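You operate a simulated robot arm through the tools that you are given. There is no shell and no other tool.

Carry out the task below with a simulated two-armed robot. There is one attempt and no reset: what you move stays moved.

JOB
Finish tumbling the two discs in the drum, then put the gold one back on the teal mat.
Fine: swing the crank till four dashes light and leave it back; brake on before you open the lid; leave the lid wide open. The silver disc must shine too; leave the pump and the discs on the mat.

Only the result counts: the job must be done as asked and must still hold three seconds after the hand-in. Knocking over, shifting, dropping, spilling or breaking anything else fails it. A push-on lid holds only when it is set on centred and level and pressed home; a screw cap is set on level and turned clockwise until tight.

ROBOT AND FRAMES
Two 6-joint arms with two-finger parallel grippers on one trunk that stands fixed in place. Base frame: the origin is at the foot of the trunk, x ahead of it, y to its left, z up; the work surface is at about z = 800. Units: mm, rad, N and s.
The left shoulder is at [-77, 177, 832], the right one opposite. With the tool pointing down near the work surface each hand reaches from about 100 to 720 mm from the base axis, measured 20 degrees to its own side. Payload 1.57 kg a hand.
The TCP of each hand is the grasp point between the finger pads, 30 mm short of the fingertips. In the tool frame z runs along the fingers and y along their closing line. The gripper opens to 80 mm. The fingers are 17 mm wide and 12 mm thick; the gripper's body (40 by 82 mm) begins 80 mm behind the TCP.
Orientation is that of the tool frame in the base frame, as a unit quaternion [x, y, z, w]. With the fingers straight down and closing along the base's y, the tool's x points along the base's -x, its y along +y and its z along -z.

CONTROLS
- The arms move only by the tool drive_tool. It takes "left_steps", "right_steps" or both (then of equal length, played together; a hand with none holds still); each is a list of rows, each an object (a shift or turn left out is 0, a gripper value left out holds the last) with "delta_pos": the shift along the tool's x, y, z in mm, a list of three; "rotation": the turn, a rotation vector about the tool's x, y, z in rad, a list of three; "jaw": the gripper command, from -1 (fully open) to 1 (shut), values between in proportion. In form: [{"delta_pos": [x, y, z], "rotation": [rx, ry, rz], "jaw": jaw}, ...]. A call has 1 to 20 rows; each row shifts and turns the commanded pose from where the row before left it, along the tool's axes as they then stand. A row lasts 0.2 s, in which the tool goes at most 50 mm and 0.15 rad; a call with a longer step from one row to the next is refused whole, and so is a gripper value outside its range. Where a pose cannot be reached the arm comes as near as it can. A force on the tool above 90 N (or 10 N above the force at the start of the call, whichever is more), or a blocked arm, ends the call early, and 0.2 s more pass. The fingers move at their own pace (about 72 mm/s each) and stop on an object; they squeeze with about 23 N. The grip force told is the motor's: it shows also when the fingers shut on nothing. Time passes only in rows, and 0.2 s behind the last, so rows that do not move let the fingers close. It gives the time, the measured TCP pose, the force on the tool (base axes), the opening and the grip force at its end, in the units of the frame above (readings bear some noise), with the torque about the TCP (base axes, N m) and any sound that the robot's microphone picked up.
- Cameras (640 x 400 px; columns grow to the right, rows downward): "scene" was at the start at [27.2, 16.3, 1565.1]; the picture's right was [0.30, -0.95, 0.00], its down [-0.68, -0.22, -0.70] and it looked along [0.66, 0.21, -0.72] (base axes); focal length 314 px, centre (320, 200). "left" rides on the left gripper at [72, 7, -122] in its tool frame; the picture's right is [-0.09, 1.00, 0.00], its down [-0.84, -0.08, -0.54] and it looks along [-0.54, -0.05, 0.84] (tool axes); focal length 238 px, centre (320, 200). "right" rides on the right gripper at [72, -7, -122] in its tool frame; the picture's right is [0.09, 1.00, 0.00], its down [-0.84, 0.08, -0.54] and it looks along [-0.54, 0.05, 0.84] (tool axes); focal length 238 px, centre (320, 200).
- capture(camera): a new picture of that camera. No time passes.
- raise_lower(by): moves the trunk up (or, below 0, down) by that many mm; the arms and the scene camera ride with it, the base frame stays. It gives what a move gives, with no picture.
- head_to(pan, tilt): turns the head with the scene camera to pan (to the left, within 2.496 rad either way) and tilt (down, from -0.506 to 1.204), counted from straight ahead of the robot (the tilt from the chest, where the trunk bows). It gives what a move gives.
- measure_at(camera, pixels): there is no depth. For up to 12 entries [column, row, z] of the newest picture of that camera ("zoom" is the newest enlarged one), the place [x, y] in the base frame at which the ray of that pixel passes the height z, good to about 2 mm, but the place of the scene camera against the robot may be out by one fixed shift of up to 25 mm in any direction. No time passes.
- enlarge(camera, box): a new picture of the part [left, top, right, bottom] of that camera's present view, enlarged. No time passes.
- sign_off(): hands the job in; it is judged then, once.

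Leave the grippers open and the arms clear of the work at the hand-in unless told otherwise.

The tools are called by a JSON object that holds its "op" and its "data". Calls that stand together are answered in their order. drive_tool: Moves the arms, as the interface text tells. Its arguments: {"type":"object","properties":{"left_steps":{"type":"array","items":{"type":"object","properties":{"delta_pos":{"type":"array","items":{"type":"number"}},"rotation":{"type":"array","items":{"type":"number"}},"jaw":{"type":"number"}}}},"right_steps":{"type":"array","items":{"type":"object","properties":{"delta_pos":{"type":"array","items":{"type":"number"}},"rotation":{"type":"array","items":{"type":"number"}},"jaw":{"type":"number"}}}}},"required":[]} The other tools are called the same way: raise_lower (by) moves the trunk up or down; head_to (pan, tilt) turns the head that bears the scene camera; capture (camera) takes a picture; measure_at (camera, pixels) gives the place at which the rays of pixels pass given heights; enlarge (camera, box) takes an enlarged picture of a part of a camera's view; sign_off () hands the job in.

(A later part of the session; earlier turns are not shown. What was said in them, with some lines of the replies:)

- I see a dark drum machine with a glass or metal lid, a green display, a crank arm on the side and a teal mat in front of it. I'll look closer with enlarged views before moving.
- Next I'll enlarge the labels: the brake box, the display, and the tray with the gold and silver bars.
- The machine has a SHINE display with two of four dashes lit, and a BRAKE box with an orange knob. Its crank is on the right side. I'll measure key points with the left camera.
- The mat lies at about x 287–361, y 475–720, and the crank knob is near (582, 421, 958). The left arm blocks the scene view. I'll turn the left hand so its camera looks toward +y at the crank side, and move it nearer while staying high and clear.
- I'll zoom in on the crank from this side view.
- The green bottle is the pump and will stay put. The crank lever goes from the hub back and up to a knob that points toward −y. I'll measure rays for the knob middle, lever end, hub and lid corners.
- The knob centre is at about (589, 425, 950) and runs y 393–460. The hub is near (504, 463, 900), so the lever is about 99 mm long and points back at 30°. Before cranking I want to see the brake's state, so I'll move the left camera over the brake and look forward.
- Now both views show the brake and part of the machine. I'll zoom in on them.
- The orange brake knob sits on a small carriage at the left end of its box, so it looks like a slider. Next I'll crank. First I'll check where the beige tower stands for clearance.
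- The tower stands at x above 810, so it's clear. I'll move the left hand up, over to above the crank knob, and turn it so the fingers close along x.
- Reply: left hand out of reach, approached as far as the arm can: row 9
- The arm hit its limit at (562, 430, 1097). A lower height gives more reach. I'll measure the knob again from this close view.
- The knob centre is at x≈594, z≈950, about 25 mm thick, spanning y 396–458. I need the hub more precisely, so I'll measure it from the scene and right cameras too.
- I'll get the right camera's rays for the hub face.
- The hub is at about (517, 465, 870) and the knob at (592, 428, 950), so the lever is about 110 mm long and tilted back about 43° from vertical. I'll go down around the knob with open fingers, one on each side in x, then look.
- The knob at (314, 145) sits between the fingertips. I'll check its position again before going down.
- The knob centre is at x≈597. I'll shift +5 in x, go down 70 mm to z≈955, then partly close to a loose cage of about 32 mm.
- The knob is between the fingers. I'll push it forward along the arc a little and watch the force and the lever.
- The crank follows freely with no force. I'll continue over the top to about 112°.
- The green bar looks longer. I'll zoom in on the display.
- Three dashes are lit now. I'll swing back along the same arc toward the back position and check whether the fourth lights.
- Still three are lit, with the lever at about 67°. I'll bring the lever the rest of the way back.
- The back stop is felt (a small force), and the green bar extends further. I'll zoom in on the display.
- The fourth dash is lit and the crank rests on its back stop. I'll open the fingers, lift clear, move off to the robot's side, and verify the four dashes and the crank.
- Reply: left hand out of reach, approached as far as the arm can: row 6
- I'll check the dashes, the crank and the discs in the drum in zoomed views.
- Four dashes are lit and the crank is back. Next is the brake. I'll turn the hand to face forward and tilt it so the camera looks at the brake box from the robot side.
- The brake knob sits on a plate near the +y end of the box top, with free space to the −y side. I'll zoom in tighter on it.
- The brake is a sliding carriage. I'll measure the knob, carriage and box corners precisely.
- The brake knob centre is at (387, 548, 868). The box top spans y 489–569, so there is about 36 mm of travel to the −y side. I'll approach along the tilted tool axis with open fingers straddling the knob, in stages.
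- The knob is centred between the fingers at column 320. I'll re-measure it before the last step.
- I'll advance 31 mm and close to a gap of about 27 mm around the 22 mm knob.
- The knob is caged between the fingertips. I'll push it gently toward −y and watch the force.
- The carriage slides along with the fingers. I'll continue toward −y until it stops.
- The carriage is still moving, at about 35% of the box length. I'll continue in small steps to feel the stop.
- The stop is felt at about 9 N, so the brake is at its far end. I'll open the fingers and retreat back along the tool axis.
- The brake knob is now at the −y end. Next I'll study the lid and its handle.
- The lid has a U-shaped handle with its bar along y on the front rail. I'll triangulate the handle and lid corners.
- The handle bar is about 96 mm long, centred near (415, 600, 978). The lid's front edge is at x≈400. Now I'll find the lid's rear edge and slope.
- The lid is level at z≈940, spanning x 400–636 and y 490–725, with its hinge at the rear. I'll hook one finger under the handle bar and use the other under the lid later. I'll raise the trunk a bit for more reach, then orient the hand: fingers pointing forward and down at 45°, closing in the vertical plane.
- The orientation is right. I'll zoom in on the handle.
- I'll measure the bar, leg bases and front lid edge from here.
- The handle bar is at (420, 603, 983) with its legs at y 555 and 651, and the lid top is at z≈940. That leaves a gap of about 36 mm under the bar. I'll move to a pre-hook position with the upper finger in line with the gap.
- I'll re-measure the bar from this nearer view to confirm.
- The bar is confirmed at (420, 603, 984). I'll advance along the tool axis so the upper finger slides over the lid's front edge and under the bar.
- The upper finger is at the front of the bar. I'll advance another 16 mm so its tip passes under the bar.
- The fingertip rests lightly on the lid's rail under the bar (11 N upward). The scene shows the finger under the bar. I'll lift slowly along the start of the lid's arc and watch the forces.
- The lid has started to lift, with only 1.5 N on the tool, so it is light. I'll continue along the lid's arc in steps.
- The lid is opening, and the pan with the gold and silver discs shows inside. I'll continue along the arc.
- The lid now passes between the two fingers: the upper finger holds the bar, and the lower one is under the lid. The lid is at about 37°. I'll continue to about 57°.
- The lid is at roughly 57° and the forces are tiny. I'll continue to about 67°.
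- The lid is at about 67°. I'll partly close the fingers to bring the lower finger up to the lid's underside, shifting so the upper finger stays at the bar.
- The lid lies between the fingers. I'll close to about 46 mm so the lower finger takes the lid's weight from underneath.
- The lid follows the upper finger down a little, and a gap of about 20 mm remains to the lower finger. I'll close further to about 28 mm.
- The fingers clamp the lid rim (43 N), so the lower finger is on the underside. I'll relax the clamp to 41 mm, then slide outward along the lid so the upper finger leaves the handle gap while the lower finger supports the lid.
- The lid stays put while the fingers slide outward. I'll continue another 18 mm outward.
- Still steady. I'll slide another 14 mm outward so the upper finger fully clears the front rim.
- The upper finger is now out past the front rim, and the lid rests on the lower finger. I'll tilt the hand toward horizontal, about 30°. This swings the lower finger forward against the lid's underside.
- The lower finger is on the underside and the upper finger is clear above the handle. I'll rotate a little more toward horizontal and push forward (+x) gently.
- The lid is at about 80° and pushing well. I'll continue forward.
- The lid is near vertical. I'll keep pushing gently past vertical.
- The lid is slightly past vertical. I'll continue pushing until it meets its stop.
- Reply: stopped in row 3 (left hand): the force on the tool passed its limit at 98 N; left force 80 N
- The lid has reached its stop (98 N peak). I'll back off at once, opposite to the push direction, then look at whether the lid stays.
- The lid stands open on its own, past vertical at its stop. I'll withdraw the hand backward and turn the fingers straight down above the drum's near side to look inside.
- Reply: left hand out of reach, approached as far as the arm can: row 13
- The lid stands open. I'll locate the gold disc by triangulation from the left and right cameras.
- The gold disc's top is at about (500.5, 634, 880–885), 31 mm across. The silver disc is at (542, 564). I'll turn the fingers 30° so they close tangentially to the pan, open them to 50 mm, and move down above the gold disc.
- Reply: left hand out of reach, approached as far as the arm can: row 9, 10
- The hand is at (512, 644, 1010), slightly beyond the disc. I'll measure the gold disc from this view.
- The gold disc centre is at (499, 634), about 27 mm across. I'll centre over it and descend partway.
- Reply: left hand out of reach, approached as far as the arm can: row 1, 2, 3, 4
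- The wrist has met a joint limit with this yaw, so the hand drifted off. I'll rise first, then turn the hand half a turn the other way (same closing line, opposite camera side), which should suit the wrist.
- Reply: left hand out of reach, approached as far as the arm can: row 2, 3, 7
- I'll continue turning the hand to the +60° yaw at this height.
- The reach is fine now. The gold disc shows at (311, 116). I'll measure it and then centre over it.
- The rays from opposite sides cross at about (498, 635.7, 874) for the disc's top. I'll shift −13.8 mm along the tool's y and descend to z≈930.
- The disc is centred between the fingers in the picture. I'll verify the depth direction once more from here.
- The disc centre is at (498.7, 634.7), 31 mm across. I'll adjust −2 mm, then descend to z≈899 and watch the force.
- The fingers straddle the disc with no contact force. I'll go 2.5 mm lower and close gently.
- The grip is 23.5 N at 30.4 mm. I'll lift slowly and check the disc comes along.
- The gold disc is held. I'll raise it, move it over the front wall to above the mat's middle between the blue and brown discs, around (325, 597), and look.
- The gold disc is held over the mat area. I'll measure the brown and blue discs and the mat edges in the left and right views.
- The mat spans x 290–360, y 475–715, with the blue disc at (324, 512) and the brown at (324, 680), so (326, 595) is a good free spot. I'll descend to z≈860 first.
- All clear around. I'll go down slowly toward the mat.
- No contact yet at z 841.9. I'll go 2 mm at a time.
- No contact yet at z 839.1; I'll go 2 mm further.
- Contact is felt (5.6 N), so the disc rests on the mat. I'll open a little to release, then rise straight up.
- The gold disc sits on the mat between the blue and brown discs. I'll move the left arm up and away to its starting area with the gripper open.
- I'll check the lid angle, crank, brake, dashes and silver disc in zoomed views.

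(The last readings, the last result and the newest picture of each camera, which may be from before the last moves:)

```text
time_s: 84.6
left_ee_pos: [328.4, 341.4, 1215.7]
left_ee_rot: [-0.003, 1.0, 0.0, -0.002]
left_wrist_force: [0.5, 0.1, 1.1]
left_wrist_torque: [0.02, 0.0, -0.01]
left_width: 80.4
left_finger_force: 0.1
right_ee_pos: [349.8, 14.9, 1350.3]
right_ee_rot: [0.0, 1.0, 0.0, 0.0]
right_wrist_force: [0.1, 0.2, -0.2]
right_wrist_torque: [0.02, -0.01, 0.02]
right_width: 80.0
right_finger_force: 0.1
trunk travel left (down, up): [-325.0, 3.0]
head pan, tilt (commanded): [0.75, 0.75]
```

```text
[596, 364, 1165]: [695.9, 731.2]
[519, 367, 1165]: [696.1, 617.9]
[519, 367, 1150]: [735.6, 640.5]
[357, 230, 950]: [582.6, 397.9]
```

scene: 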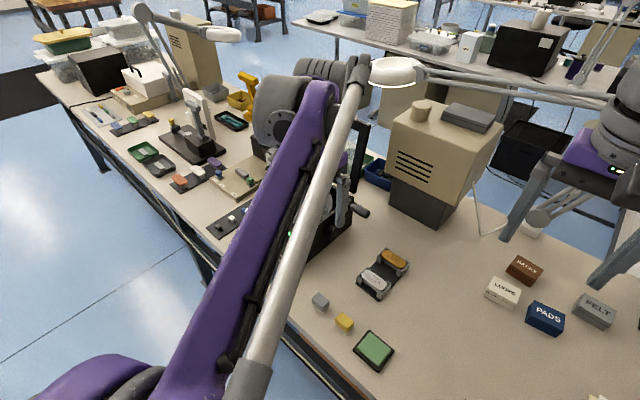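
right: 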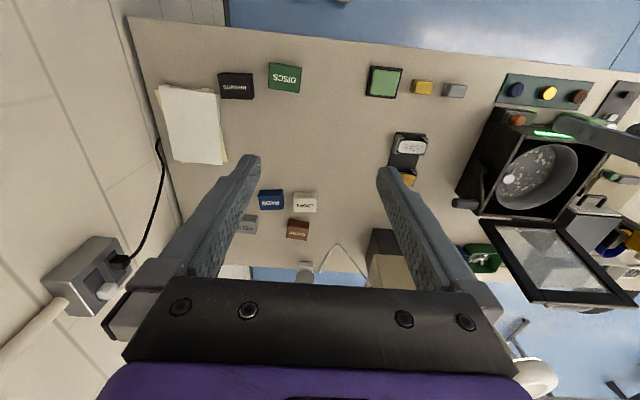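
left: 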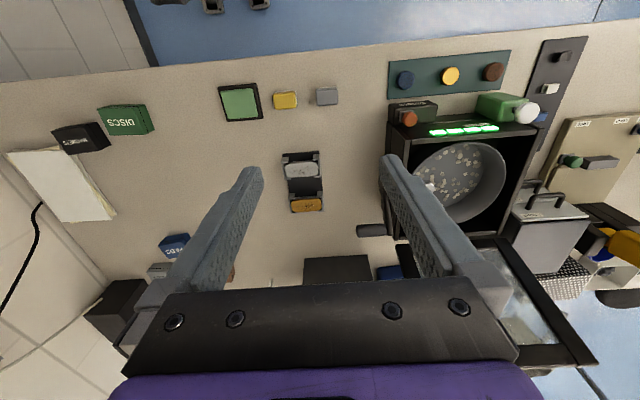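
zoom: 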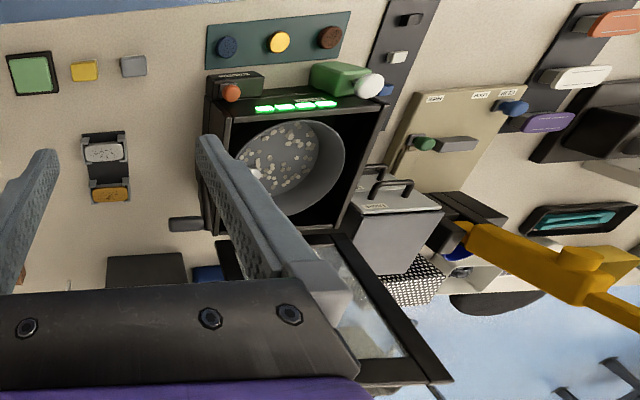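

The lid is about 13° past vertical at its stop. I'll double-check the crank position, the silver disc's finish and the brake.

{"op": "measure_at", "data": {"camera": "right", "pixels": [[454, 203, 950], [465, 203, 950], [480, 205, 950], [518, 118, 868], [549, 93, 812]]}}

{"op": "enlarge", "data": {"camera": "right", "box": [445, 70, 605, 220]}}

{"op": "enlarge", "data": {"camera": "right", "box": [490, 145, 570, 205]}}

{"op": "enlarge", "data": {"camera": "left", "box": [380, 50, 540, 150]}}

```text
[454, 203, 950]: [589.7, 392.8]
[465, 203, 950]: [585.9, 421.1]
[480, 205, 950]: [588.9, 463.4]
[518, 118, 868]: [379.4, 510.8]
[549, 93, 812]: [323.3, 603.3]
```

```text
2.67 times, centred on (525, 145) of right
```

zoom: 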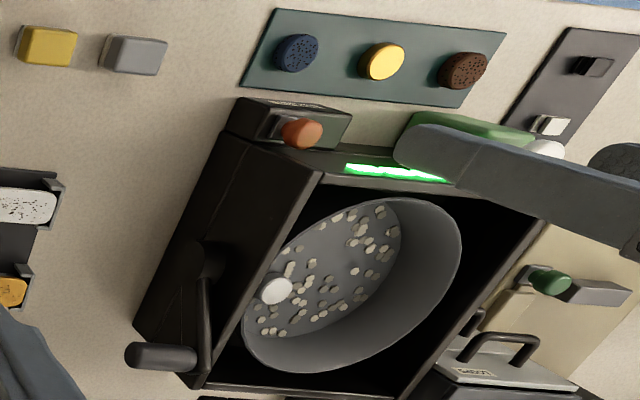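

```text
6.67 times, centred on (530, 175) of right
```

zoom: 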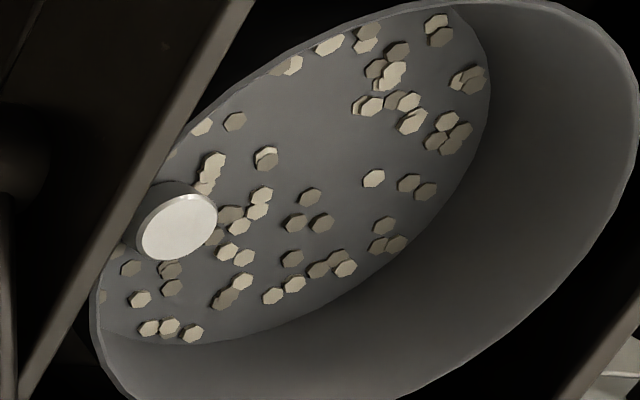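

```text
4.00 times, centred on (460, 100) of left
```

zoom: 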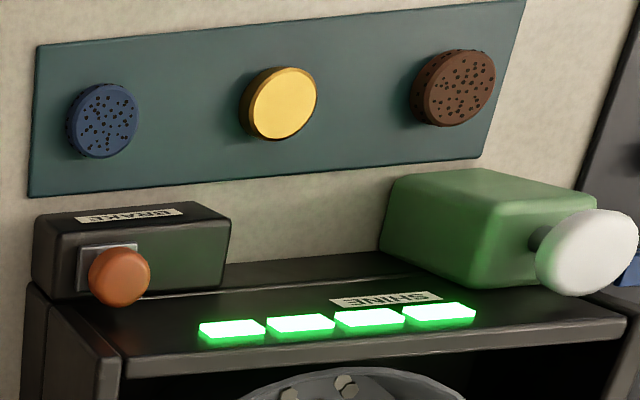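

All is as asked: four dashes are lit, the crank is back at its starting place and the brake is slid on. The lid stands wide open at its stop. The gold disc is on the mat between the untouched blue and brown discs, and the silver disc shines in the drum. The pump hasn't moved, and both arms are clear with grippers open. I'm handing in.

{"op": "sign_off", "data": {}}

```text
The job is handed in.
```

The tumbling is finished, and the gold disc is back on the teal mat between the blue and brown discs. I've handed the job in; the hand-in gave no verdict.

- **Crank:** swung until all four dashes lit, then left back at its starting position.
- **Brake:** slid from the left end of its box to the right-hand stop before I opened the lid. The box isn't marked on or off, so I took that end as "on".
- **Lid:** standing wide open at its stop, about 13° past vertical. Pushing it there peaked at 98 N against the stop before I backed off. Nothing looked damaged or moved afterwards.
- **Silver disc:** still in the drum. It looks smooth and shiny in the camera views.
- **Pump, blue disc and brown disc:** not touched.

Both arms are clear of the work with the grippers open.
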